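You operate a simulated robot arm through the tools that you are given. There is no shell and no other tool. Be economical: measure what you need, move in short steps, check, and stop when the job is done.

You are at the controls of a simulated robot arm. One attempt, no reset.

## Task
Swap the dotted card on the slide plate for the yellow bunch's card and dot it as it asks.
Fine: old card on the grey card ledge; one dot; new card stays on the slide, pushed in; wheel back to blank; the other card on the ledge stays bare.
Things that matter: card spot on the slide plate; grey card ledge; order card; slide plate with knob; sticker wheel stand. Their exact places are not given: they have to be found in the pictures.

It is judged by the outcome, as a careful person would: the job done as asked, and still so three seconds after it is handed in. It fails if anything else is knocked over, pushed out of place, dropped, spilled or broken.

## Robot
A 7-joint arm with a two-finger gripper on a trunk, on a base that drives. Base frame: it is fixed to the floor where the robot stands at the start and does not move with it; the origin is under the middle of the robot, x ahead of it, y to its left, z up; the surface under the hand at the start is at about z = 0.852. Lengths are in m, angles in degrees, forces in N, time in s.
With the tool pointing down near the work surface it reaches from about 0.3 to 0.74 m from the robot's upright axis, wherever it stands. Its first joint turns from -166.0 to 166.0 degrees. Places, roughly: card spot on the slide plate [0.5, -0.1, 0.9]; grey card ledge [0.5, 0.1, 0.9]; slide plate with knob [0.5, -0.1, 0.9]; sticker wheel stand [0.4, -0.1, 0.9]. Payload 2.94 kg.
The tool frame sits at the grasp point between the pads (the TCP): z along the fingers, y along the line on which they close. The tips reach 0.03 m beyond it. Largest opening 0.138 m; the body of the gripper starts 0.109 m behind the TCP.
Orientation is that of the tool frame in the base frame, as a unit quaternion [w, x, y, z]. With the fingers straight down and closing along the base's y, the tool's x points along the base's -x, its y along +y and its z along -z.

## Interface
- The arm moves only by the tool servo_tool. Its argument "moves" is a list of rows, each a list of 7 numbers: the turn, a rotation vector about the tool's x, y, z in degrees, then the shift along the tool's x, y, z in m, then the opening, from 0 (shut) to 1 (fully open). In form: [[wx, wy, wz, x, y, z, grip], ...]. A call has 1 to 8 rows; each row is the pose to reach, as a shift and turn from the pose commanded when the call began, along the tool's axes at that moment. Each row takes 0.2 s and may step no farther than 0.05 m and 8.6 degrees from the row before; otherwise, or with a gripper value out of range, the whole call is refused. Where a pose cannot be reached the arm comes as near as it can. A force on the tool above 40 N (or 10 N above the force at the start of the call, whichever is more), or a blocked arm, ends the call early, and 0.2 s more pass. Each finger halts on what it meets, pressing with about 27 N; the grip force reading is that of the motor and also rises with nothing between the fingers. The clock runs only during rows and for 0.2 s after the last one: add rows that repeat a pose to give the fingers time. It gives the time, the measured TCP pose, the force on the tool (base axes), the opening and the grip force at its end, in the units of the frame above (readings bear some noise), with the torque about the TCP (base axes, N m) and any sound that the robot's microphone picked up, and new pictures: "views" is both (left out), scene, wrist or none.
- Cameras (640 x 400 px; columns grow to the right, rows downward): "scene" is now at [0.0054, 0.1192, 1.4815]; the picture's right is [-0.19, -0.98, 0.00], its down [-0.58, 0.11, -0.80] and it looks along [0.79, -0.15, -0.59] (base axes); focal length 257 px, centre (320, 200). "wrist" rides on the gripper at [0.071, 0.019, -0.146] in the tool frame; the picture's right is [-0.26, 0.97, 0.00], its down [-0.85, -0.23, -0.48] and it looks along [-0.46, -0.12, 0.88] (tool axes); focal length 280 px, centre (320, 200).
- move_column(by): slides the trunk up (or, below 0, down) by that many m; the arm and the scene camera ride with it, the base frame stays. It gives what a move gives, with no picture.
- roll_base(legs): drives the robot by 1 to 6 legs, each [ahead, left, turn to the left] in m, m and degrees, along the robot's own axes; the way and the turn of a leg run together, so that a leg with both is an arc; at most 1.5 m and 180 degrees a leg. The arm and the cameras ride along, it lands a little off, and it stops where it bumps. It gives what a move gives, and a new picture of the scene camera.
- aim_head(pan, tilt): turns the head with the scene camera to pan (to the left, within 86 degrees either way) and tilt (down, from -29 to 69), counted from straight ahead of the robot. It gives what a move gives, and a new picture of the scene camera.
- measure_at(camera, pixels): for up to 12 pixels [column, row] of the newest picture of that camera ("zoom" is the newest enlarged one), the place [x, y, z] in the base frame of the surface seen there, good to about 0.002 m. It takes no simulated time.
- close_up(camera, box): a new picture of the part [left, top, right, bottom] of that camera's present view, enlarged. It takes no simulated time.
- finish_job(): hands the job in; it is judged then, once.

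Keep the steps short. Do not move on a guess: measure, check each grasp and each placing, and mend mistakes. In all there are 80 turns and 260 pictures (those below and enlarged ones count). Leave the gripper open and the arm clear of the work at the hand-in unless told otherwise, and finish with a single line.

The tools are called by a JSON object that holds its "fn" and its "kwargs". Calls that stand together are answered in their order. servo_tool: Moves the arm, as the interface text tells. Its arguments: {"type":"object","properties":{"moves":{"type":"array","items":{"type":"array","items":{"type":"number"}}},"views":{"type":"string","enum":["both","scene","wrist","none"]}},"required":["moves"]} The other tools are called the same way: move_column (by) slides the trunk up or down; roll_base (legs) drives the base; aim_head (pan, tilt) turns the head that bears the scene camera; measure_at (camera, pixels) gives the place of the surface under pixels of a picture; close_up (camera, box) takes an enlarged picture of a part of a camera's view; finish_job () hands the job in.

At the start:

```text
time_s: 0.0
tool_pos: [0.4275, 0.0604, 1.2551]
tool_rot: [0.0, 0.0, 1.0, 0.0]
ft_force: [0.1, 0.3, 0.3]
wrist_torque: [0.0, -0.01, -0.01]
width: 0.1378
gripper_force: 0.2
trunk travel left (down, up): [-0.325, 0.129]
robot x, y, heading: [0.0025, -0.0055, -0.1]
head pan, tilt: [-10.9, 36.4]
```

scene: 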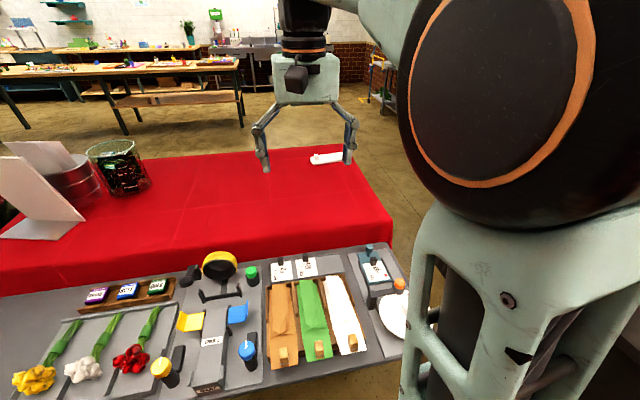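
wrist: 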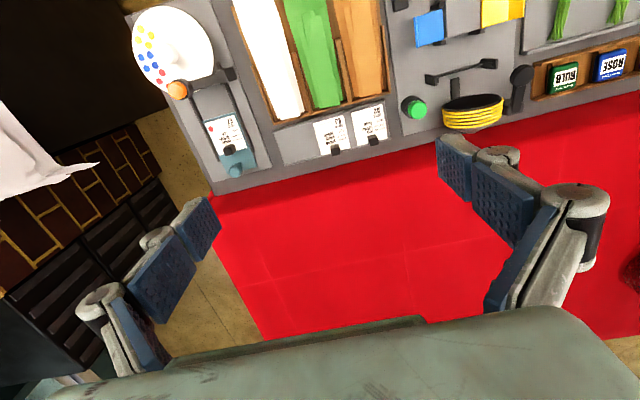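

I see a board with flower bunches, a wheel (white disc) at right, a slide with a card, and two cards on a ledge. I'll zoom in on these first.

{"fn": "close_up", "kwargs": {"camera": "wrist", "box": [120, 0, 280, 100]}}

{"fn": "close_up", "kwargs": {"camera": "wrist", "box": [190, 80, 430, 200]}}

{"fn": "close_up", "kwargs": {"camera": "scene", "box": [0, 270, 200, 400]}}

{"fn": "close_up", "kwargs": {"camera": "scene", "box": [150, 240, 420, 400]}}

```text
4.00 times, centred on (200, 50) of wrist
```

zoom: 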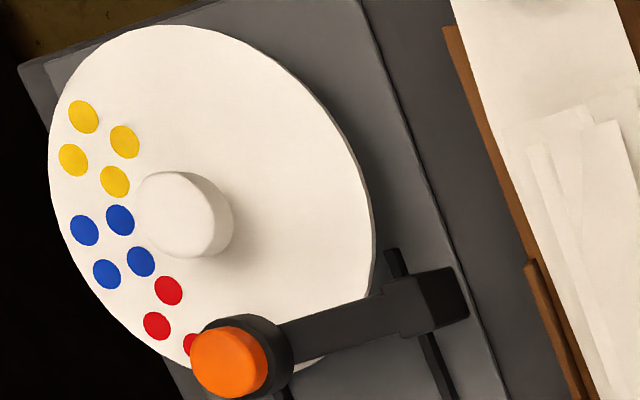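

```text
2.67 times, centred on (310, 140) of wrist
```

zoom: 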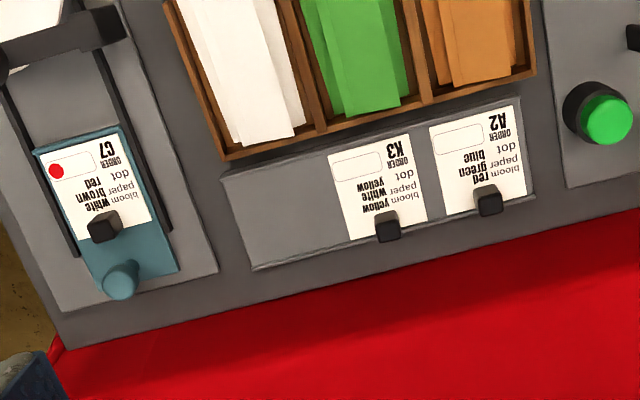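

```text
3.08 times, centred on (100, 335) of scene
```

zoom: 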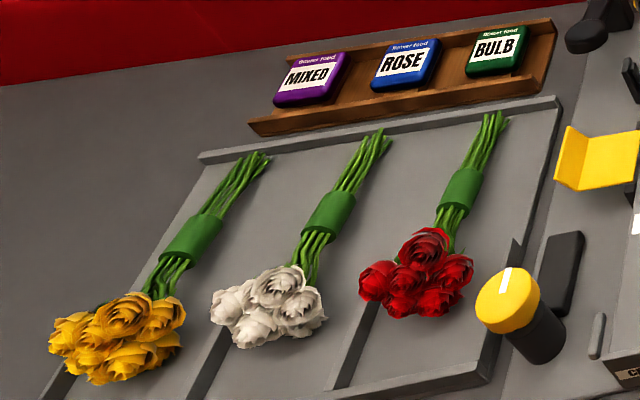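

```text
2.37 times, centred on (285, 320) of scene
```

zoom: 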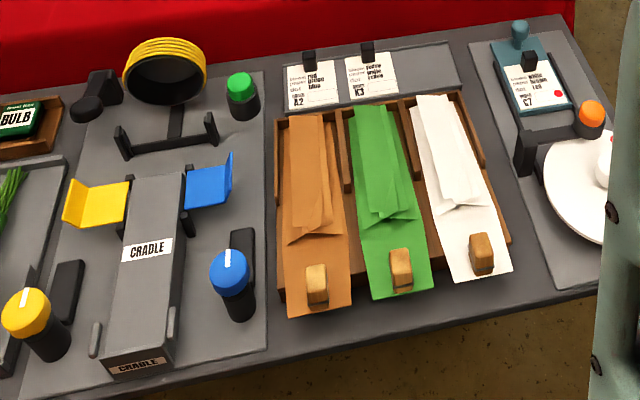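

The yellow bunch's card is K3 (white paper, yellow dot). The other card, A2, must stay bare. Next I'll measure the parts from the wrist picture.

{"fn": "measure_at", "kwargs": {"camera": "wrist", "pixels": [[168, 50], [177, 90], [229, 150], [236, 169], [335, 151], [373, 141], [330, 120], [368, 110], [285, 140], [222, 120], [215, 30], [228, 74]]}}

{"fn": "close_up", "kwargs": {"camera": "wrist", "box": [190, 90, 270, 190]}}

{"fn": "close_up", "kwargs": {"camera": "wrist", "box": [290, 90, 410, 165]}}

{"fn": "close_up", "kwargs": {"camera": "scene", "box": [340, 240, 420, 340]}}

```text
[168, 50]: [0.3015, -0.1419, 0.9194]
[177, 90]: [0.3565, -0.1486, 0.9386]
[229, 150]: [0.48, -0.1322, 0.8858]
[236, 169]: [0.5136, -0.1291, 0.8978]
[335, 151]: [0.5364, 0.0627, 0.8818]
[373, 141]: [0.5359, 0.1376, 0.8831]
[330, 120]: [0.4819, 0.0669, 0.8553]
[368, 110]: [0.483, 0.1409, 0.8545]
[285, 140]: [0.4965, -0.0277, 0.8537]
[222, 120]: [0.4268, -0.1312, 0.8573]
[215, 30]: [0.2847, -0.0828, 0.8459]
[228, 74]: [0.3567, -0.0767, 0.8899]
```

```text
4.00 times, centred on (230, 140) of wrist
```

zoom: 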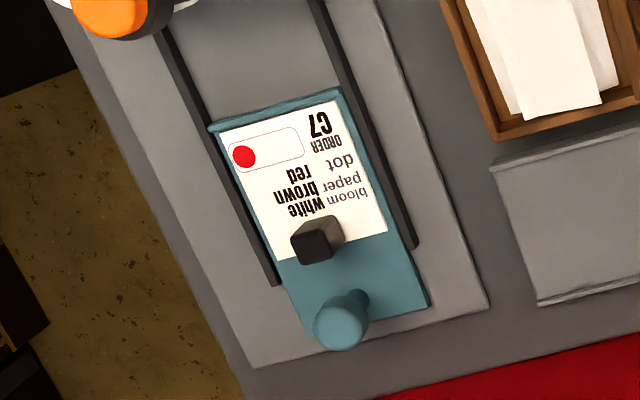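

```text
5.33 times, centred on (350, 128) of wrist
```

zoom: 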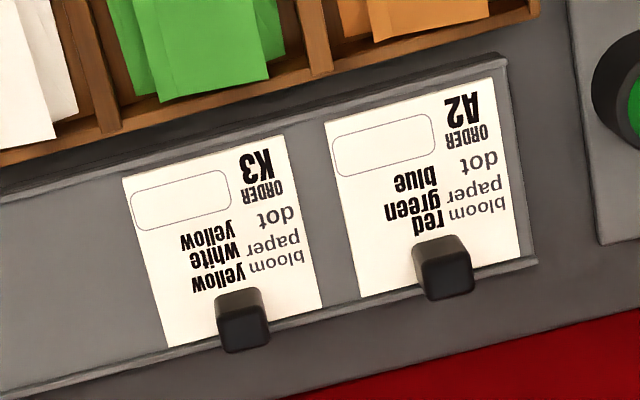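

```text
4.00 times, centred on (380, 290) of scene
```

zoom: 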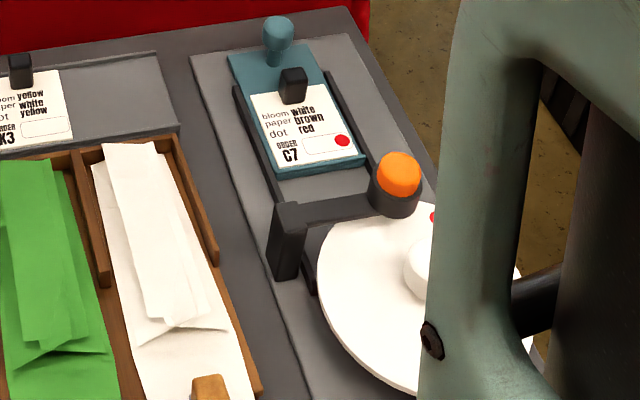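

The slide is pulled out, with C7 on it. I'll shift the hand to about (0.35, -0.14), staying high, for a view over the wheel and plunger.

{"fn": "servo_tool", "kwargs": {"moves": [[0, 0, 0, 0.016, -0.04, 0, 1], [0, 0, 0, 0.032, -0.08, 0, 1], [0, 0, 0, 0.048, -0.12, 0, 1], [0, 0, 0, 0.064, -0.16, 0, 1], [0, 0, 0, 0.08, -0.18, 0, 1]]}}

```text
time_s: 1.2
tool_pos: [0.3482, -0.1208, 1.2531]
tool_rot: [0.0, -0.001, 1.0, 0.0]
ft_force: [0.4, -0.4, -0.3]
wrist_torque: [0.01, -0.04, 0.02]
width: 0.138
gripper_force: 0.1
trunk travel left (down, up): [-0.325, 0.129]
robot x, y, heading: [0.002, -0.0004, 0.1]
head pan, tilt: [-10.9, 36.4]
```

scene: 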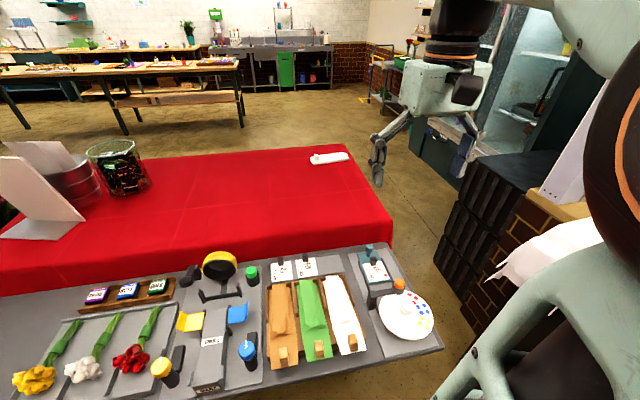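
wrist: 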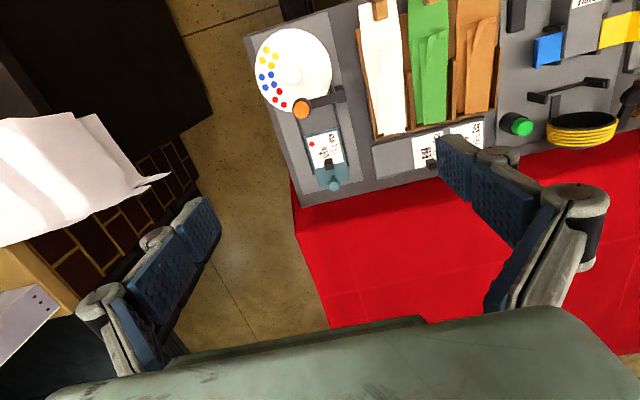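

Both cameras can now see the whole wheel, so I'll zoom in on it from each.

{"fn": "close_up", "kwargs": {"camera": "scene", "box": [350, 240, 450, 350]}}

{"fn": "close_up", "kwargs": {"camera": "wrist", "box": [245, 15, 365, 125]}}

{"fn": "measure_at", "kwargs": {"camera": "wrist", "pixels": [[292, 74], [303, 110], [266, 52], [271, 75], [273, 94], [280, 91], [279, 102], [325, 65], [295, 30], [258, 80], [330, 90]]}}

```text
3.64 times, centred on (400, 295) of scene
```

zoom: 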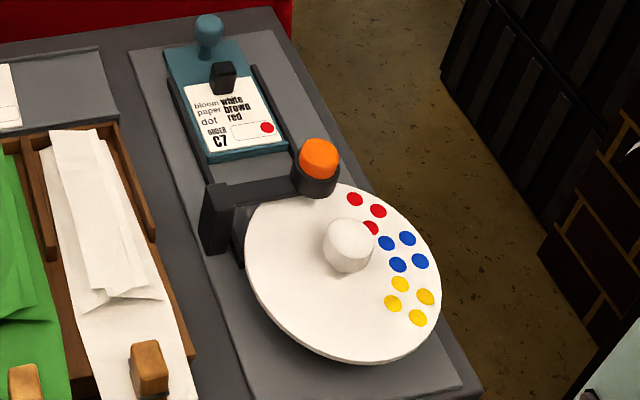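

```text
3.64 times, centred on (305, 70) of wrist
```

zoom: 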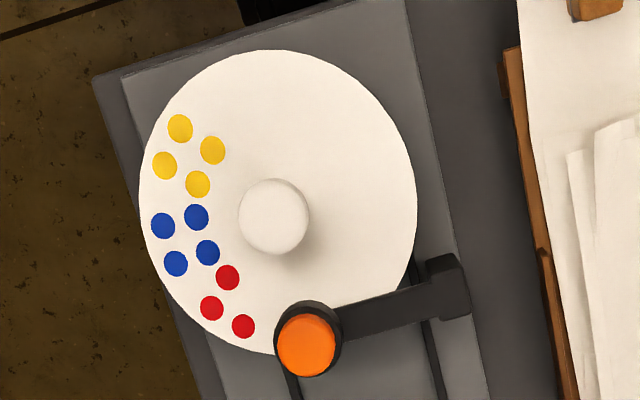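

```text
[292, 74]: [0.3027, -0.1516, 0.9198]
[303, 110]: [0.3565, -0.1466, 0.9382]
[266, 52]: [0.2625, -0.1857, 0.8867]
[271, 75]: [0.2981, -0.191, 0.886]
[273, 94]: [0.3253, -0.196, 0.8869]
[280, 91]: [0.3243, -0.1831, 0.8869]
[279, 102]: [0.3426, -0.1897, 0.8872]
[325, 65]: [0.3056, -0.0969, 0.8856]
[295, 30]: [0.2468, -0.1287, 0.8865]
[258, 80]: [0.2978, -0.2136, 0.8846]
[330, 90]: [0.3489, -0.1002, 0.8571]
```

I'll measure the dot and rim positions on the newest zoom to work out the wheel angles.

{"fn": "measure_at", "kwargs": {"camera": "zoom", "pixels": [[180, 128], [213, 150], [165, 166], [198, 184], [196, 217], [163, 226], [207, 252], [176, 263], [228, 277], [212, 308], [243, 326], [308, 340]]}}

{"fn": "measure_at", "kwargs": {"camera": "zoom", "pixels": [[275, 55], [142, 190], [414, 200], [270, 350], [240, 216], [308, 216], [272, 182], [272, 250], [445, 285], [362, 318]]}}

```text
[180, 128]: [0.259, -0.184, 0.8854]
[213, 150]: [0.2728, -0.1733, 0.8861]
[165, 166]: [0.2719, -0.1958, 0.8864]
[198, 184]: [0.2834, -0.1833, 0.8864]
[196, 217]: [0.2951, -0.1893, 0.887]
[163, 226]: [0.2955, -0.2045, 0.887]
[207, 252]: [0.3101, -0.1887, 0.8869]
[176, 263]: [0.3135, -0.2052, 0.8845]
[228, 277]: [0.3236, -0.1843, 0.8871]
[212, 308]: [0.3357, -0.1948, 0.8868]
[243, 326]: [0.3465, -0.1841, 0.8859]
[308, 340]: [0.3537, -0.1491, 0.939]
```

```text
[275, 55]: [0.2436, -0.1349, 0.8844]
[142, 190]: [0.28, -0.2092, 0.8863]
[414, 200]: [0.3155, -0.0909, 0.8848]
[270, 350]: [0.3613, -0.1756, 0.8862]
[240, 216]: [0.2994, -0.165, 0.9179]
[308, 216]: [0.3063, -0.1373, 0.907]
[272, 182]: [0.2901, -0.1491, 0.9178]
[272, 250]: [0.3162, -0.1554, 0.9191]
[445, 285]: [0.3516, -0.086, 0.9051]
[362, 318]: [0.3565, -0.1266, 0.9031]
```

The wheel centre is about (0.303, -0.152). Relative to the plunger direction, red sits near -45°, blue near -90° and yellow near -135°, and it is on blank now. So yellow needs a +135° turn. Before that I'll go above the C7 tab at about (0.48, -0.132), partly closing the fingers.

{"fn": "servo_tool", "kwargs": {"moves": [[0, 0, 0, -0.019, -0.0015, 0.036, 0.8], [0, 0, 0, -0.038, -0.003, 0.072, 0.6], [0, 0, 0, -0.057, -0.0045, 0.108, 0.45], [0, 0, 0, -0.076, -0.006, 0.144, 0.45], [0, 0, 0, -0.095, -0.008, 0.18, 0.45], [0, 0, 0, -0.114, -0.0095, 0.216, 0.45], [0, 0, 0, -0.132, -0.011, 0.253, 0.45], [0, 0, 0, -0.132, -0.011, 0.253, 0.45]]}}

```text
time_s: 3.0
tool_pos: [0.4795, -0.1329, 1.0014]
tool_rot: [0.0, 0.0, 1.0, 0.0]
ft_force: [-0.1, -0.3, 0.0]
wrist_torque: [-0.01, 0.0, -0.01]
width: 0.062
gripper_force: 0.1
trunk travel left (down, up): [-0.325, 0.129]
robot x, y, heading: [-0.0005, -0.0003, 0.1]
head pan, tilt: [-10.9, 36.4]
```

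scene: 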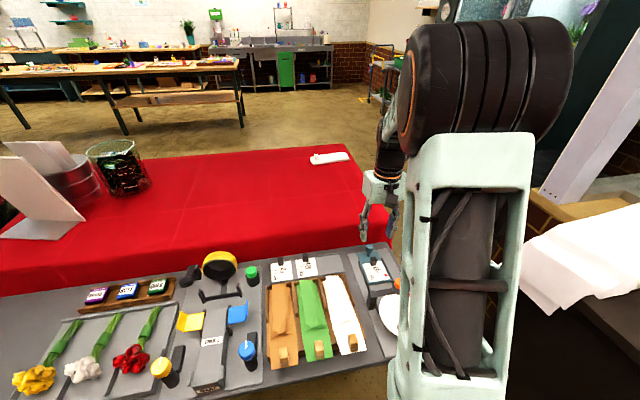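
wrist: 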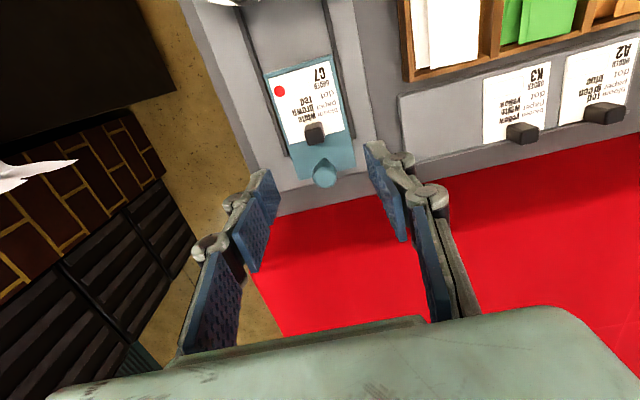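

The C7 tab is at wrist pixel (315,131). I'll zoom in and measure the tab, knob, card and ledge precisely.

{"fn": "close_up", "kwargs": {"camera": "wrist", "box": [250, 40, 410, 200]}}

{"fn": "measure_at", "kwargs": {"camera": "wrist", "pixels": [[314, 129], [317, 140], [324, 168], [272, 74], [330, 62], [290, 142], [345, 130], [522, 128], [604, 109], [420, 115], [402, 97], [416, 160]]}}

{"fn": "close_up", "kwargs": {"camera": "wrist", "box": [390, 20, 640, 180]}}

```text
2.50 times, centred on (330, 120) of wrist
```

zoom: 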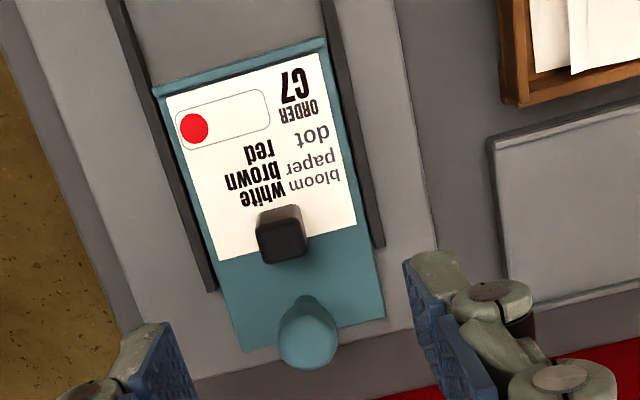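

```text
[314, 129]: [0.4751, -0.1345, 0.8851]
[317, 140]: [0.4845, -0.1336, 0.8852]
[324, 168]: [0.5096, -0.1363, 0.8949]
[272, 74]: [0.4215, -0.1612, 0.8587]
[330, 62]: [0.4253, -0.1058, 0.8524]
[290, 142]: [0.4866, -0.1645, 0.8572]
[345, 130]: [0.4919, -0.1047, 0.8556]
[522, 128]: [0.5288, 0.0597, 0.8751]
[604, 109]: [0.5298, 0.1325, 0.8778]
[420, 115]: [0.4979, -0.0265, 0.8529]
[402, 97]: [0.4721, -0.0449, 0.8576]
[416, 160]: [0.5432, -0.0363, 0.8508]
```

```text
2.50 times, centred on (515, 100) of wrist
```

zoom: 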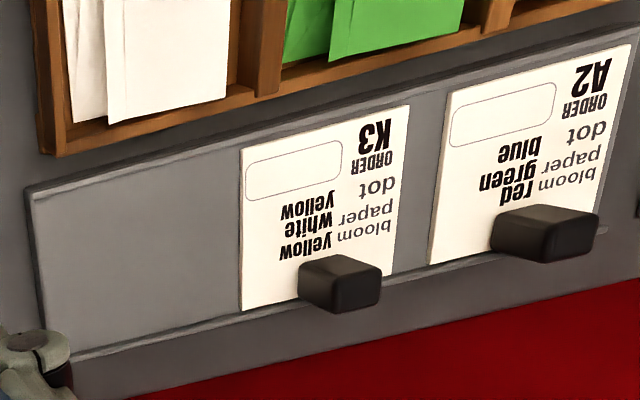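

C7 tab: centre about (0.480, -0.134), top z 0.885, card surface 0.858. I'll descend to TCP z 0.893 with a narrower opening.

{"fn": "servo_tool", "kwargs": {"moves": [[0, 0, 0, 0, -0.001, 0.03, 0.32], [0, 0, 0, 0, -0.001, 0.06, 0.32], [0, 0, 0, 0, -0.001, 0.09, 0.32], [0, 0, 0, 0, -0.001, 0.108, 0.32], [0, 0, 0, 0, -0.001, 0.108, 0.32]], "views": "wrist"}}

```text
time_s: 4.2
tool_pos: [0.4793, -0.1332, 0.8942]
tool_rot: [0.001, 0.0, 1.0, 0.0]
ft_force: [0.0, 0.1, 0.4]
wrist_torque: [0.0, 0.0, 0.0]
width: 0.0441
gripper_force: 0.0
trunk travel left (down, up): [-0.325, 0.129]
robot x, y, heading: [0.0017, -0.0013, 0.1]
head pan, tilt: [-10.9, 36.4]
```

wrist: 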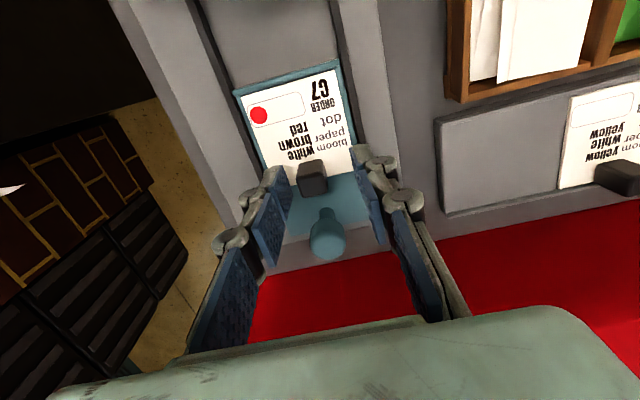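

I'll check the tab's position against the TCP before gripping.

{"fn": "measure_at", "kwargs": {"camera": "wrist", "pixels": [[311, 165], [312, 180], [302, 188], [325, 186], [328, 245], [288, 155]]}}

{"fn": "close_up", "kwargs": {"camera": "wrist", "box": [220, 100, 420, 280]}}

```text
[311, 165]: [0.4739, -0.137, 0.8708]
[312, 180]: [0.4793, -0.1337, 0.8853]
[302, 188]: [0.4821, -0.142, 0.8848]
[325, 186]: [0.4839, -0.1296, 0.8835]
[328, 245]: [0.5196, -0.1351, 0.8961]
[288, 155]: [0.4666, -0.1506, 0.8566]
```

```text
2.22 times, centred on (320, 190) of wrist
```

zoom: 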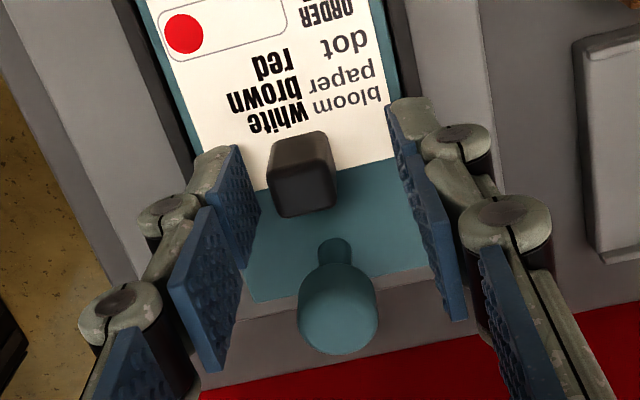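

The tab centre at about (0.479, -0.135) lies between the pads. Closing now.

{"fn": "servo_tool", "kwargs": {"moves": [[0, 0, 0, 0, -0.001, 0, 0.1], [0, 0, 0, 0, -0.001, 0, 0.0], [0, 0, 0, 0, -0.001, 0, 0.0], [0, 0, 0, 0, -0.001, 0, 0.0]], "views": "wrist"}}

```text
time_s: 5.2
tool_pos: [0.4807, -0.1323, 0.8944]
tool_rot: [0.0, 0.0, 1.0, 0.001]
ft_force: [-0.2, 0.1, 0.3]
wrist_torque: [0.02, -0.01, 0.02]
width: 0.0169
gripper_force: 26.8
trunk travel left (down, up): [-0.325, 0.129]
robot x, y, heading: [0.0003, 0.002, -0.1]
head pan, tilt: [-10.9, 36.4]
```

wrist: 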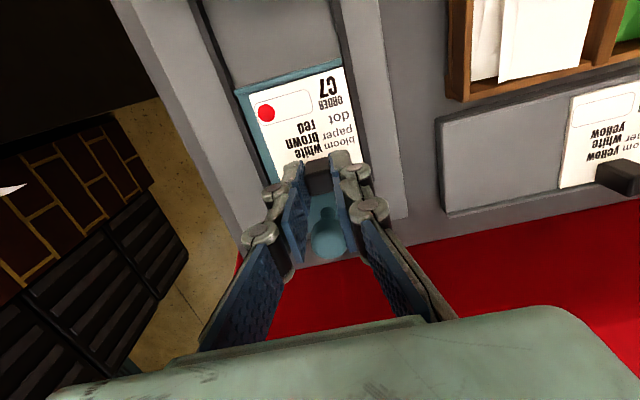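

The grip is on the tab (width 0.017, 27 N). Lifting it straight up.

{"fn": "servo_tool", "kwargs": {"moves": [[0, 0, 0, 0, 0, -0.02, 0.0], [0, 0, 0, 0, 0, -0.05, 0.0], [0, 0, 0, 0, 0, -0.08, 0.0]], "views": "both"}}

```text
time_s: 6.0
tool_pos: [0.4805, -0.1336, 0.9744]
tool_rot: [0.0, 0.0, 1.0, 0.0]
ft_force: [0.1, 0.1, -0.4]
wrist_torque: [-0.01, -0.03, -0.02]
width: 0.0168
gripper_force: 27.1
trunk travel left (down, up): [-0.325, 0.129]
robot x, y, heading: [0.0003, -0.0003, -0.3]
head pan, tilt: [-10.9, 36.4]
```

scene: 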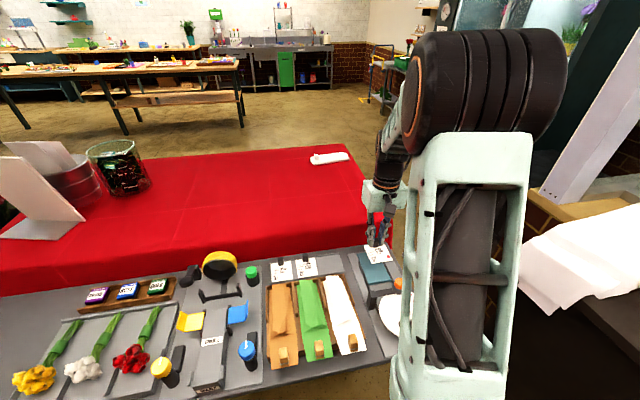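
wrist: 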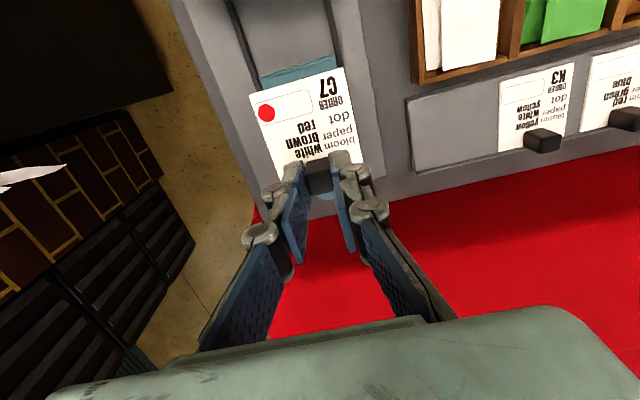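

C7 is up. I'll measure the ledge's corners, K3's tab and edges, and the carried card, to choose the free slot.

{"fn": "close_up", "kwargs": {"camera": "wrist", "box": [390, 20, 640, 180]}}

{"fn": "measure_at", "kwargs": {"camera": "zoom", "pixels": [[390, 295], [395, 320], [285, 160], [310, 320], [480, 270], [55, 205], [85, 355], [65, 375], [270, 310], [620, 235], [150, 260]]}}

{"fn": "measure_at", "kwargs": {"camera": "wrist", "pixels": [[252, 95], [342, 69], [272, 160], [356, 140], [318, 165]]}}

```text
2.50 times, centred on (515, 100) of wrist
```

zoom: 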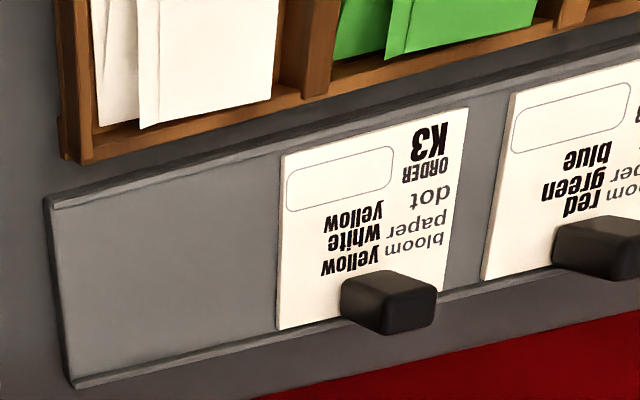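

```text
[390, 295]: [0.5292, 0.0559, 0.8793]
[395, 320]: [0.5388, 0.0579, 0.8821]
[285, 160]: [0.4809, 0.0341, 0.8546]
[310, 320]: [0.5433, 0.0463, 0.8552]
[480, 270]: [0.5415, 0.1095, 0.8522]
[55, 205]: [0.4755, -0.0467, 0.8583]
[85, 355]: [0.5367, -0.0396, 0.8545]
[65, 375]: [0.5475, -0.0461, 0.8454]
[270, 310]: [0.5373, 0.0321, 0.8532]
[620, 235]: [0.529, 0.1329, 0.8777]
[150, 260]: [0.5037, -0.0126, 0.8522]
```

```text
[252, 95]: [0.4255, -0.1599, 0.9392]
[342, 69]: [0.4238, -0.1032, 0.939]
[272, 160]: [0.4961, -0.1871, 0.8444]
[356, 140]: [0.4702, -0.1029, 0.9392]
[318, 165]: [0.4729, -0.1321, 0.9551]
```

Free slot: centre the card at y ≈ -0.008 with the TCP at (0.5355, -0.010), so its near edge lines up with K3's at x 0.4805. Moving across at height.

{"fn": "servo_tool", "kwargs": {"moves": [[0, 0, 0, -0.018, 0.041, 0, 0], [0, 0, 0, -0.037, 0.082, 0, 0], [0, 0, 0, -0.055, 0.1236, 0, 0], [0, 0, 0, -0.055, 0.1236, 0.03, 0], [0, 0, 0, -0.055, 0.1236, 0.055, 0], [0, 0, 0, -0.055, 0.1236, 0.055, 0]], "views": "wrist"}}

```text
time_s: 7.4
tool_pos: [0.5345, -0.011, 0.9176]
tool_rot: [0.0, 0.001, 1.0, -0.001]
ft_force: [-0.2, 0.2, 0.6]
wrist_torque: [0.01, -0.01, 0.05]
width: 0.0166
gripper_force: 27.1
trunk travel left (down, up): [-0.325, 0.129]
robot x, y, heading: [0.0004, 0.0006, 0.0]
head pan, tilt: [-10.9, 36.4]
```

wrist: 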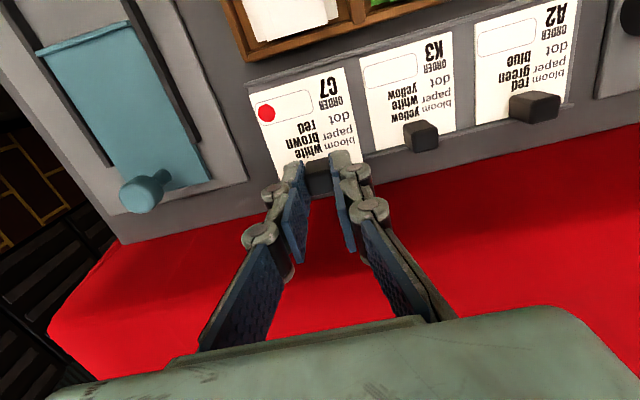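

{"fn": "measure_at", "kwargs": {"camera": "wrist", "pixels": [[252, 98], [342, 72], [356, 148], [270, 163], [362, 72], [375, 146], [421, 135], [250, 85], [150, 195]]}}

{"fn": "close_up", "kwargs": {"camera": "wrist", "box": [230, 40, 470, 190]}}

```text
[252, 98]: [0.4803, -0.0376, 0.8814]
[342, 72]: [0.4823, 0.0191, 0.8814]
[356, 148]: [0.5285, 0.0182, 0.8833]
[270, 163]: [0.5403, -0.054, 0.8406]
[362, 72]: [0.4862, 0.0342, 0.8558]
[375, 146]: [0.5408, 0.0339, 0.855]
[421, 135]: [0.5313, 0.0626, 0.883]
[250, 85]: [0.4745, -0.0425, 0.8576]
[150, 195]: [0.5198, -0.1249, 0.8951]
```

```text
2.67 times, centred on (350, 115) of wrist
```

zoom: 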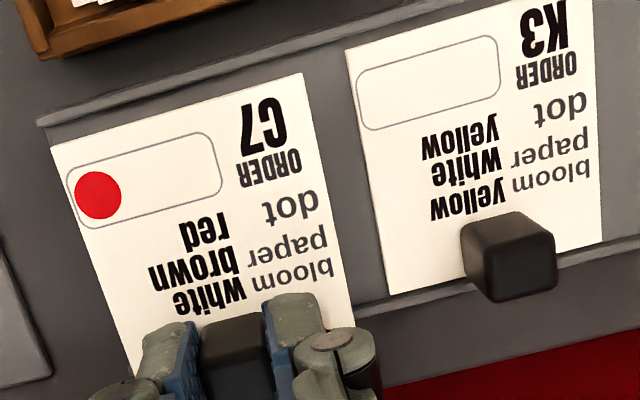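

The card is over the slot with its near edge at x 0.480, just inside the lip, so it needs to drop about 0.027. Lowering with a 1 mm shift outward.

{"fn": "servo_tool", "kwargs": {"moves": [[0, 0, 0, -0.001, 0, 0.015, 0], [0, 0, 0, -0.001, 0, 0.022, 0], [0, 0, 0, -0.001, 0, 0.026, 0], [0, 0, 0, -0.001, 0, 0.0265, 0]], "views": "wrist"}}

```text
time_s: 8.4
tool_pos: [0.5365, -0.0106, 0.8937]
tool_rot: [0.004, -0.001, 1.0, 0.0]
ft_force: [-1.6, -1.3, 28.2]
wrist_torque: [-0.04, -0.18, 0.04]
width: 0.017
gripper_force: 27.1
trunk travel left (down, up): [-0.325, 0.129]
robot x, y, heading: [-0.0, 0.0019, -0.1]
head pan, tilt: [-10.9, 36.4]
```

wrist: 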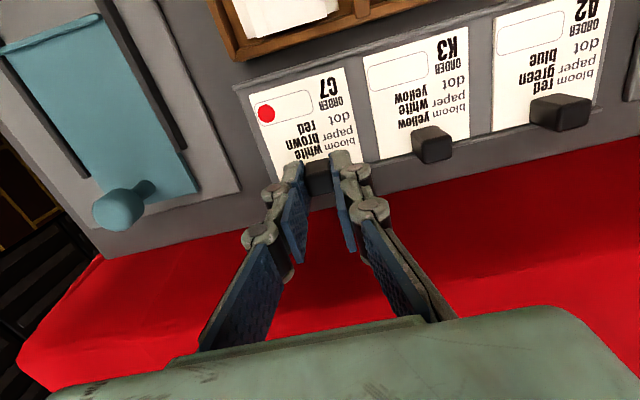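

There is contact at 28 N with z 0.8937. I'll check whether the card is flat on the floor or resting on a lip.

{"fn": "measure_at", "kwargs": {"camera": "wrist", "pixels": [[252, 98], [342, 70], [358, 145], [274, 160], [296, 110], [355, 160], [370, 150], [370, 64], [380, 155], [310, 85]]}}

{"fn": "close_up", "kwargs": {"camera": "wrist", "box": [220, 50, 480, 210]}}

```text
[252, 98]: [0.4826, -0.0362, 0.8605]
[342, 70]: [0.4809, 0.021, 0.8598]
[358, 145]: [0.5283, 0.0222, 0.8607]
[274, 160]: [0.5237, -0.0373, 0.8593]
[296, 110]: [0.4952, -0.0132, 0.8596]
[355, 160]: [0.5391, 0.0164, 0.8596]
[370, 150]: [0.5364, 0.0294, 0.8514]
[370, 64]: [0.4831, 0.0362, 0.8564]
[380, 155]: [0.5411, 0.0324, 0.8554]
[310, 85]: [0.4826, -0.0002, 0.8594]
```

```text
2.46 times, centred on (350, 130) of wrist
```

zoom: 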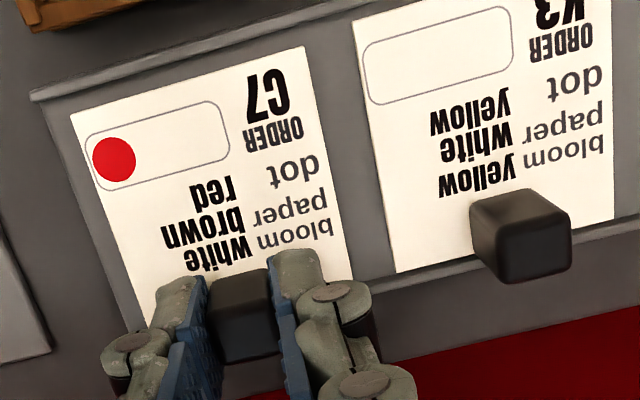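

The card sits about 4 mm high, so its far edge is probably on the far lip. I'll raise it, move 2 mm toward the robot and lower again.

{"fn": "servo_tool", "kwargs": {"moves": [[0, 0, 0, 0, 0, -0.006, 0], [0, 0, 0, 0.0022, 0, -0.006, 0], [0, 0, 0, 0.0022, 0, -0.006, 0], [0, 0, 0, 0.0022, 0, 0, 0], [0, 0, 0, 0.0022, 0, 0.001, 0]], "views": "wrist"}}

```text
time_s: 9.6
tool_pos: [0.5331, -0.0101, 0.8909]
tool_rot: [-0.001, 0.0, 1.0, 0.0]
ft_force: [-1.2, 0.0, 2.1]
wrist_torque: [0.02, 0.21, 0.01]
width: 0.0167
gripper_force: 26.5
trunk travel left (down, up): [-0.325, 0.129]
robot x, y, heading: [-0.001, -0.0005, -0.1]
head pan, tilt: [-10.9, 36.4]
```

wrist: 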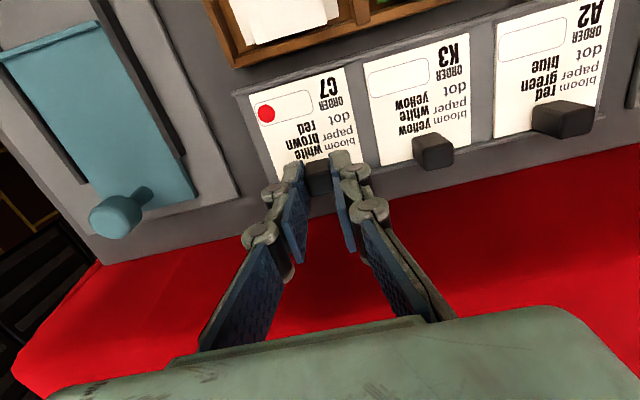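

{"fn": "measure_at", "kwargs": {"camera": "wrist", "pixels": [[252, 98], [342, 70], [358, 145], [274, 160], [296, 110], [375, 75], [385, 158], [355, 158]]}}

{"fn": "close_up", "kwargs": {"camera": "wrist", "box": [220, 50, 480, 210]}}

```text
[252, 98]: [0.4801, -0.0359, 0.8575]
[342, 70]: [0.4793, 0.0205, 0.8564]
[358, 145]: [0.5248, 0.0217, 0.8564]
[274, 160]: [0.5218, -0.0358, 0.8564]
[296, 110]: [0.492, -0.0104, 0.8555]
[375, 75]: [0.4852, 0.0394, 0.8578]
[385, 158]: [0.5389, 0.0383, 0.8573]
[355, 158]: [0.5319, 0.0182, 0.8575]
```

```text
2.46 times, centred on (350, 130) of wrist
```

zoom: 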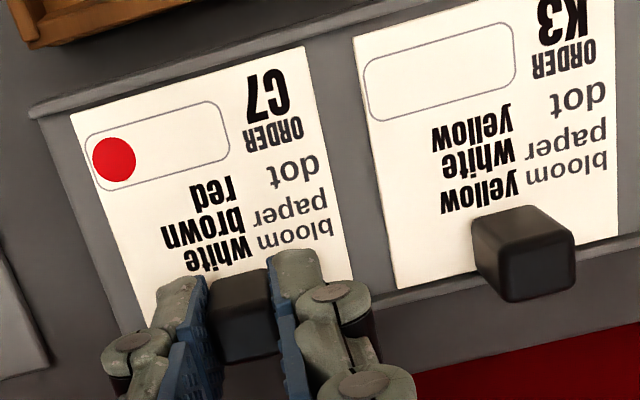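

C7 is now level with K3 (z ≈ 0.857). Releasing and rising.

{"fn": "servo_tool", "kwargs": {"moves": [[0, 0, 0, 0, 0, 0, 0.15], [0, 0, 0, 0, 0, 0, 0.3], [0, 0, 0, 0, 0, 0, 0.3], [0, 0, 0, 0, 0, -0.02, 0.3], [0, 0, 0, 0, 0, -0.05, 0.3], [0, 0, 0, 0, 0, -0.06, 0.3]], "views": "wrist"}}

{"fn": "close_up", "kwargs": {"camera": "wrist", "box": [220, 20, 480, 200]}}

```text
time_s: 11.0
tool_pos: [0.5334, -0.0095, 0.9511]
tool_rot: [-0.001, 0.0, 1.0, 0.0]
ft_force: [0.0, -0.6, 0.4]
wrist_torque: [0.0, -0.01, 0.02]
width: 0.0412
gripper_force: 0.0
trunk travel left (down, up): [-0.325, 0.129]
robot x, y, heading: [-0.0045, 0.0001, -0.0]
head pan, tilt: [-10.9, 36.4]
```

wrist: 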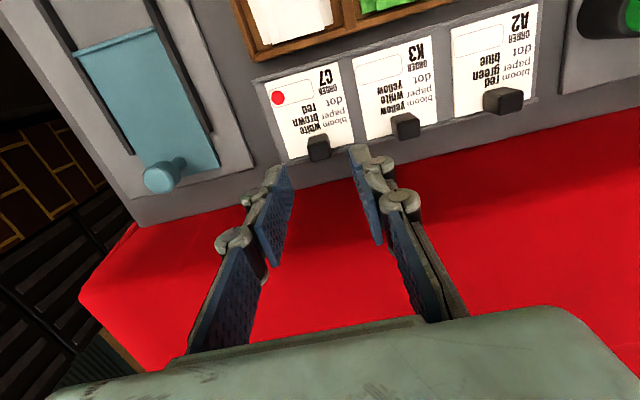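

```text
2.22 times, centred on (350, 110) of wrist
```

zoom: 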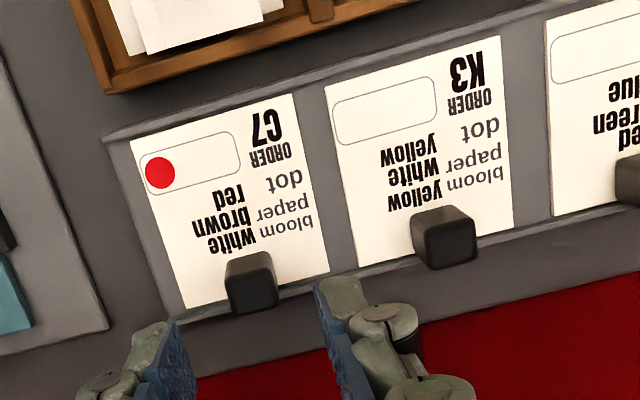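

C7 rests flat in the third ledge slot. I'll measure K3's tab and edges, and the bare plate.

{"fn": "measure_at", "kwargs": {"camera": "zoom", "pixels": [[443, 220], [450, 245], [325, 88], [498, 38], [388, 262], [512, 225], [252, 285], [335, 265]]}}

{"fn": "measure_at", "kwargs": {"camera": "wrist", "pixels": [[80, 52], [155, 32], [145, 180], [215, 165], [79, 60], [155, 40], [165, 176], [185, 164], [60, 40], [165, 60], [130, 100], [402, 118]]}}

{"fn": "close_up", "kwargs": {"camera": "wrist", "box": [30, 0, 260, 200]}}

```text
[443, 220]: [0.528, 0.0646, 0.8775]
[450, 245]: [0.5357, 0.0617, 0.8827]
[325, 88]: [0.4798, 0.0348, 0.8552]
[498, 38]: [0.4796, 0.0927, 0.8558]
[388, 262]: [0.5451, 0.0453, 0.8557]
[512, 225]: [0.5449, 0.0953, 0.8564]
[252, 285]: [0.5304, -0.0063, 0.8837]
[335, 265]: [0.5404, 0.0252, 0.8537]
```

```text
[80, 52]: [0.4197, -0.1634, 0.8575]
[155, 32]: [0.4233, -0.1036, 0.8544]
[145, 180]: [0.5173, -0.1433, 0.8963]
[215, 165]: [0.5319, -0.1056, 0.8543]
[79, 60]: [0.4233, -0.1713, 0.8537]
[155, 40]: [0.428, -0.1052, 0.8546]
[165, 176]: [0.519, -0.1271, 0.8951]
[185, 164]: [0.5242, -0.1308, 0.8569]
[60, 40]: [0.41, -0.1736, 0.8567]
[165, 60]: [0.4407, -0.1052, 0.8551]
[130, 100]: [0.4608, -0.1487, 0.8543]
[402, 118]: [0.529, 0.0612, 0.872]
```

```text
2.00 times, centred on (145, 100) of wrist
```

zoom: 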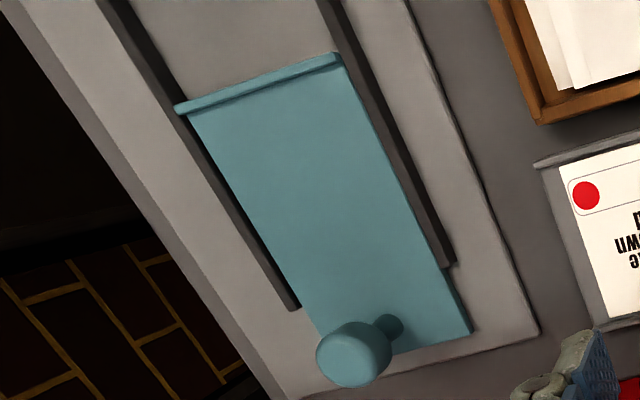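

K3's tab centre is about (0.532, 0.0628), top 0.883. Moving over it and descending to z 0.894.

{"fn": "servo_tool", "kwargs": {"moves": [[0, 0, 0, 0.001, 0.036, 0, 0.32], [0, 0, 0, 0.001, 0.0723, 0, 0.32], [0, 0, 0, 0.001, 0.0723, 0.03, 0.32], [0, 0, 0, 0.001, 0.0723, 0.057, 0.32], [0, 0, 0, 0.001, 0.0723, 0.057, 0.32]], "views": "wrist"}}

{"fn": "close_up", "kwargs": {"camera": "wrist", "box": [220, 50, 460, 230]}}

{"fn": "measure_at", "kwargs": {"camera": "zoom", "pixels": [[240, 315], [245, 335]]}}

```text
time_s: 12.2
tool_pos: [0.5319, 0.0641, 0.8935]
tool_rot: [0.0, 0.0, 1.0, 0.0]
ft_force: [0.5, 0.3, 0.1]
wrist_torque: [-0.03, 0.04, 0.03]
width: 0.0441
gripper_force: 0.1
trunk travel left (down, up): [-0.325, 0.129]
robot x, y, heading: [-0.0024, -0.0004, -0.1]
head pan, tilt: [-10.9, 36.4]
```

wrist: 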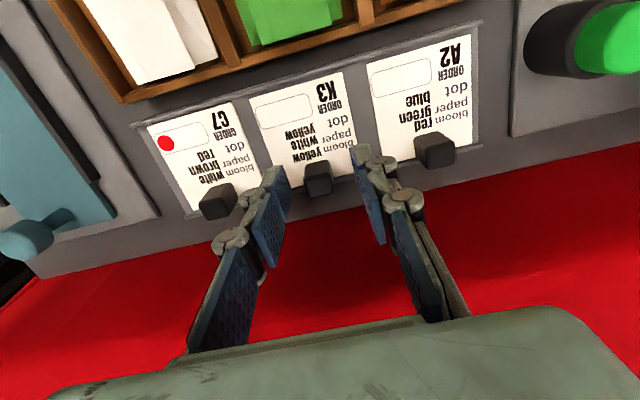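

```text
2.22 times, centred on (340, 140) of wrist
```

zoom: 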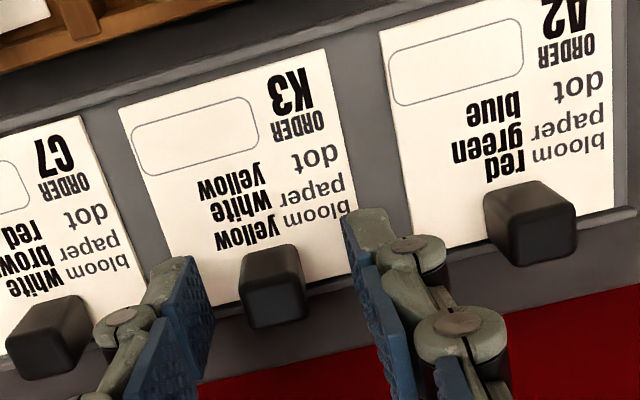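

```text
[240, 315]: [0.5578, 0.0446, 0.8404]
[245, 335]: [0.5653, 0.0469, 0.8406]
```

K3's tab lies between the fingertips, which are clear of both neighbours. Closing, then lifting a little.

{"fn": "servo_tool", "kwargs": {"moves": [[0, 0, 0, 0, -0.001, 0, 0.1], [0, 0, 0, 0, -0.001, 0, 0], [0, 0, 0, 0, -0.001, 0, 0], [0, 0, 0, 0, -0.001, 0, 0], [0, 0, 0, 0, -0.001, -0.02, 0], [0, 0, 0, 0, -0.001, -0.05, 0], [0, 0, 0, 0, -0.001, -0.08, 0]], "views": "wrist"}}

{"fn": "measure_at", "kwargs": {"camera": "wrist", "pixels": [[252, 98], [340, 71], [354, 140], [296, 110]]}}

{"fn": "close_up", "kwargs": {"camera": "wrist", "box": [140, 20, 480, 200]}}

```text
time_s: 13.8
tool_pos: [0.5313, 0.0623, 0.9738]
tool_rot: [-0.001, 0.0, 1.0, 0.0]
ft_force: [0.1, 0.2, -1.0]
wrist_torque: [0.02, 0.04, 0.03]
width: 0.0166
gripper_force: 27.0
trunk travel left (down, up): [-0.325, 0.129]
robot x, y, heading: [0.0022, -0.0009, -0.1]
head pan, tilt: [-10.9, 36.4]
```

wrist: 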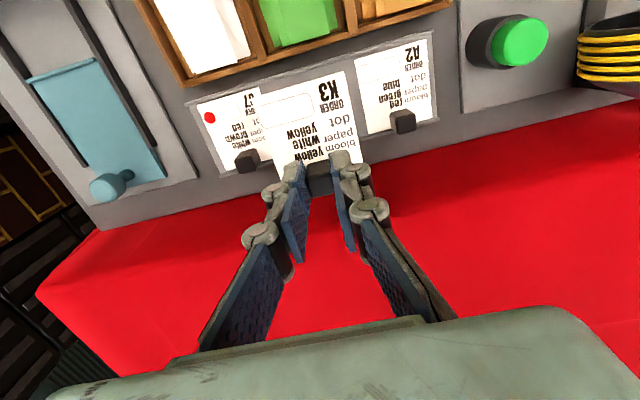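

```text
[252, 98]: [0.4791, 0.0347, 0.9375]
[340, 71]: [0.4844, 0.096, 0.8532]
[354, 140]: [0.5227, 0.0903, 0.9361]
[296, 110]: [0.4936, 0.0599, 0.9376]
```

```text
1.88 times, centred on (310, 110) of wrist
```

zoom: 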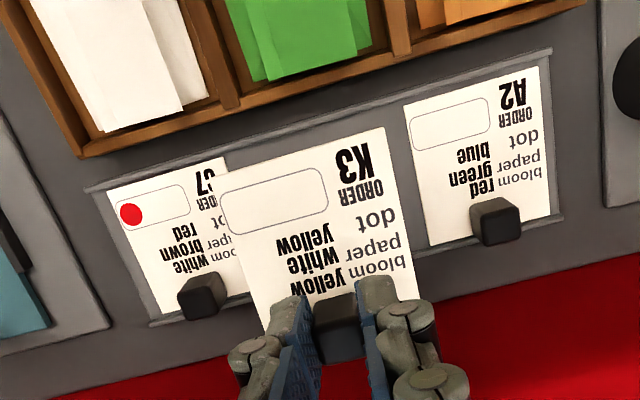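

K3 is held level; its near edge is about 0.053 ahead of the TCP. Carrying it over the slide plate to TCP (0.4793, -0.1335), then checking.

{"fn": "servo_tool", "kwargs": {"moves": [[0, 0, 0, 0.0104, -0.0392, 0, 0], [0, 0, 0, 0.0208, -0.0784, 0, 0], [0, 0, 0, 0.0312, -0.1176, 0, 0], [0, 0, 0, 0.0416, -0.1568, 0, 0], [0, 0, 0, 0.052, -0.196, 0, 0], [0, 0, 0, 0.052, -0.196, 0.03, 0], [0, 0, 0, 0.052, -0.196, 0.065, 0], [0, 0, 0, 0.052, -0.196, 0.065, 0]], "views": "wrist"}}

{"fn": "measure_at", "kwargs": {"camera": "wrist", "pixels": [[252, 98], [340, 71], [354, 140], [296, 110], [247, 88], [335, 62]]}}

{"fn": "close_up", "kwargs": {"camera": "wrist", "box": [210, 40, 410, 200]}}

```text
time_s: 15.6
tool_pos: [0.4795, -0.1352, 0.9078]
tool_rot: [0.001, 0.0, 1.0, 0.0]
ft_force: [0.4, -0.6, 0.6]
wrist_torque: [-0.01, 0.01, -0.02]
width: 0.0166
gripper_force: 26.9
trunk travel left (down, up): [-0.325, 0.129]
robot x, y, heading: [0.003, -0.0024, 0.0]
head pan, tilt: [-10.9, 36.4]
```

wrist: 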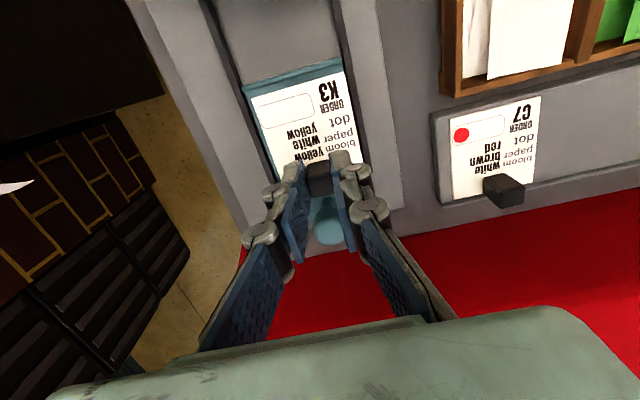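

```text
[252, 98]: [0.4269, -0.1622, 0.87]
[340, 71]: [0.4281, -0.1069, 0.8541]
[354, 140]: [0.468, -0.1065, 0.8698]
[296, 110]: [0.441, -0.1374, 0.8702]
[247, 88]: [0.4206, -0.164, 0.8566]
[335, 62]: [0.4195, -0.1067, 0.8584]
```

```text
2.50 times, centred on (310, 120) of wrist
```

zoom: 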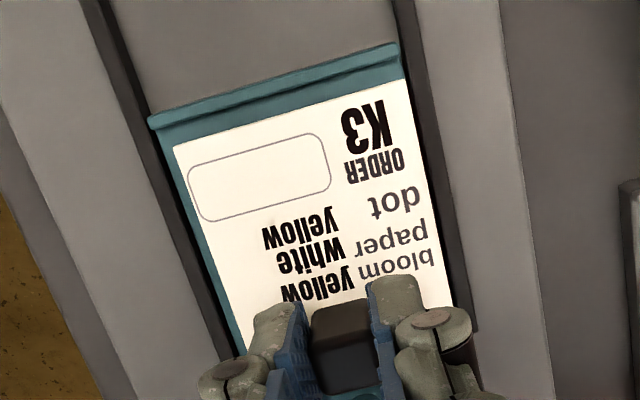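

K3 is centred on the plate (y -0.134, near edge 0.4265, just inside the lip), 12 mm above it. Lowering.

{"fn": "servo_tool", "kwargs": {"moves": [[0, 0, 0, 0, 0, 0.007, 0], [0, 0, 0, 0, 0, 0.011, 0], [0, 0, 0, 0, 0, 0.013, 0], [0, 0, 0, 0, 0, 0.013, 0]], "views": "wrist"}}

{"fn": "measure_at", "kwargs": {"camera": "wrist", "pixels": [[254, 99], [338, 75], [354, 140], [296, 110], [268, 155]]}}

{"fn": "close_up", "kwargs": {"camera": "wrist", "box": [210, 40, 410, 200]}}

```text
time_s: 16.6
tool_pos: [0.4812, -0.1337, 0.8954]
tool_rot: [0.0, 0.0, 1.0, 0.0]
ft_force: [0.1, 0.6, -0.3]
wrist_torque: [0.0, -0.04, -0.01]
width: 0.0166
gripper_force: 26.8
trunk travel left (down, up): [-0.325, 0.129]
robot x, y, heading: [-0.0001, 0.0012, 0.2]
head pan, tilt: [-10.9, 36.4]
```

wrist: 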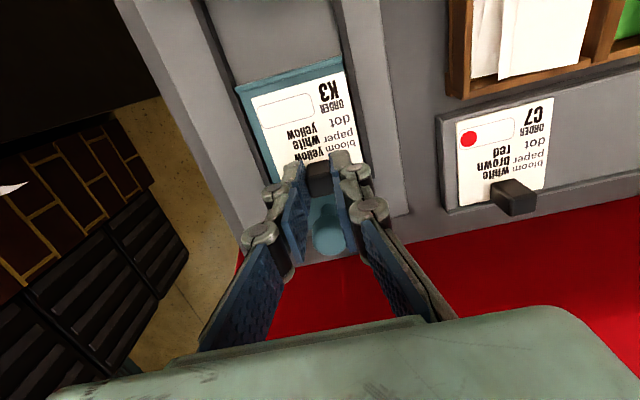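

```text
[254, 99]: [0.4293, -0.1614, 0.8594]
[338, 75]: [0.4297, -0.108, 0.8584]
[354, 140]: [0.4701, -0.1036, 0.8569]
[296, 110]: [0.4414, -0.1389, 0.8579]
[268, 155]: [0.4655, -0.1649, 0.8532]
```

```text
2.50 times, centred on (310, 120) of wrist
```

zoom: 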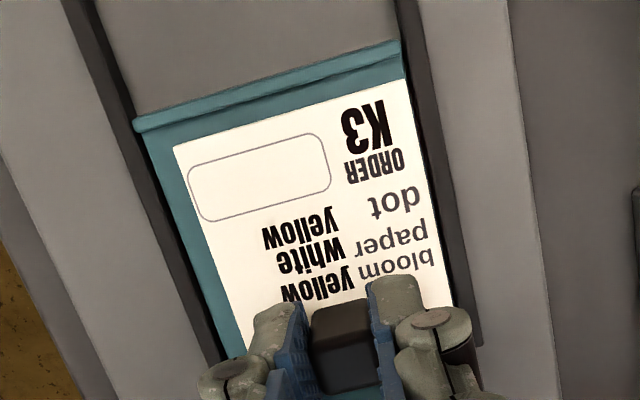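

Compared with C7's original seating, K3 is about 2.7 mm too far in +y and 4 mm too far out. I'll raise it 3 mm, correct and lower again.

{"fn": "servo_tool", "kwargs": {"moves": [[0, 0, 0, 0, 0, -0.004, 0], [0, 0, 0, 0.004, -0.0027, -0.004, 0], [0, 0, 0, 0.004, -0.0027, -0.004, 0], [0, 0, 0, 0.004, -0.0027, 0, 0], [0, 0, 0, 0.004, -0.0027, 0.001, 0]], "views": "wrist"}}

{"fn": "close_up", "kwargs": {"camera": "wrist", "box": [210, 40, 410, 200]}}

```text
time_s: 17.8
tool_pos: [0.4771, -0.1372, 0.8953]
tool_rot: [0.001, 0.0, 1.0, 0.0]
ft_force: [-0.7, -0.5, 5.6]
wrist_torque: [-0.01, 0.19, 0.04]
width: 0.0167
gripper_force: 27.3
trunk travel left (down, up): [-0.325, 0.129]
robot x, y, heading: [-0.0011, -0.0032, -0.1]
head pan, tilt: [-10.9, 36.4]
```

wrist: 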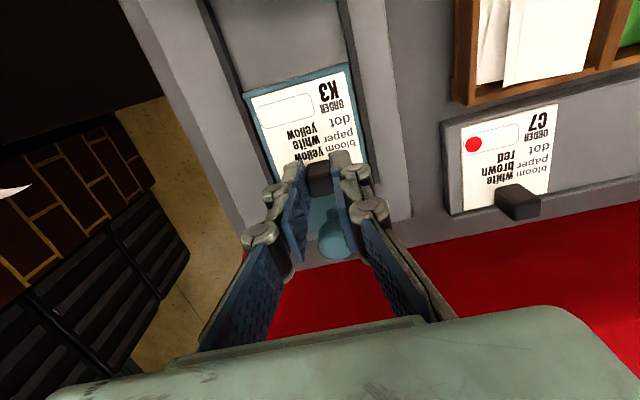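

```text
2.50 times, centred on (310, 120) of wrist
```

zoom: 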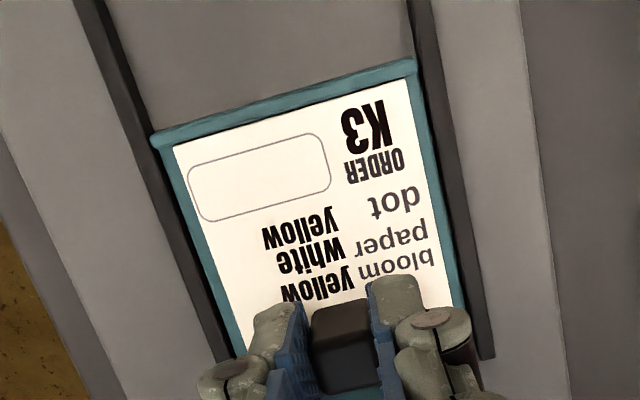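

{"fn": "measure_at", "kwargs": {"camera": "zoom", "pixels": [[185, 155], [400, 95], [260, 175], [435, 270], [260, 280], [160, 140], [345, 335]]}}

```text
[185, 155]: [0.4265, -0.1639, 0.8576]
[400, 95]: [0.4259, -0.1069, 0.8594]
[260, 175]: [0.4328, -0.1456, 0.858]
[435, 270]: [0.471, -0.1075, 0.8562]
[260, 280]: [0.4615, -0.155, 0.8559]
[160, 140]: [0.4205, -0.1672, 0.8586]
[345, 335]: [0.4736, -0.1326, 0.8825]
```

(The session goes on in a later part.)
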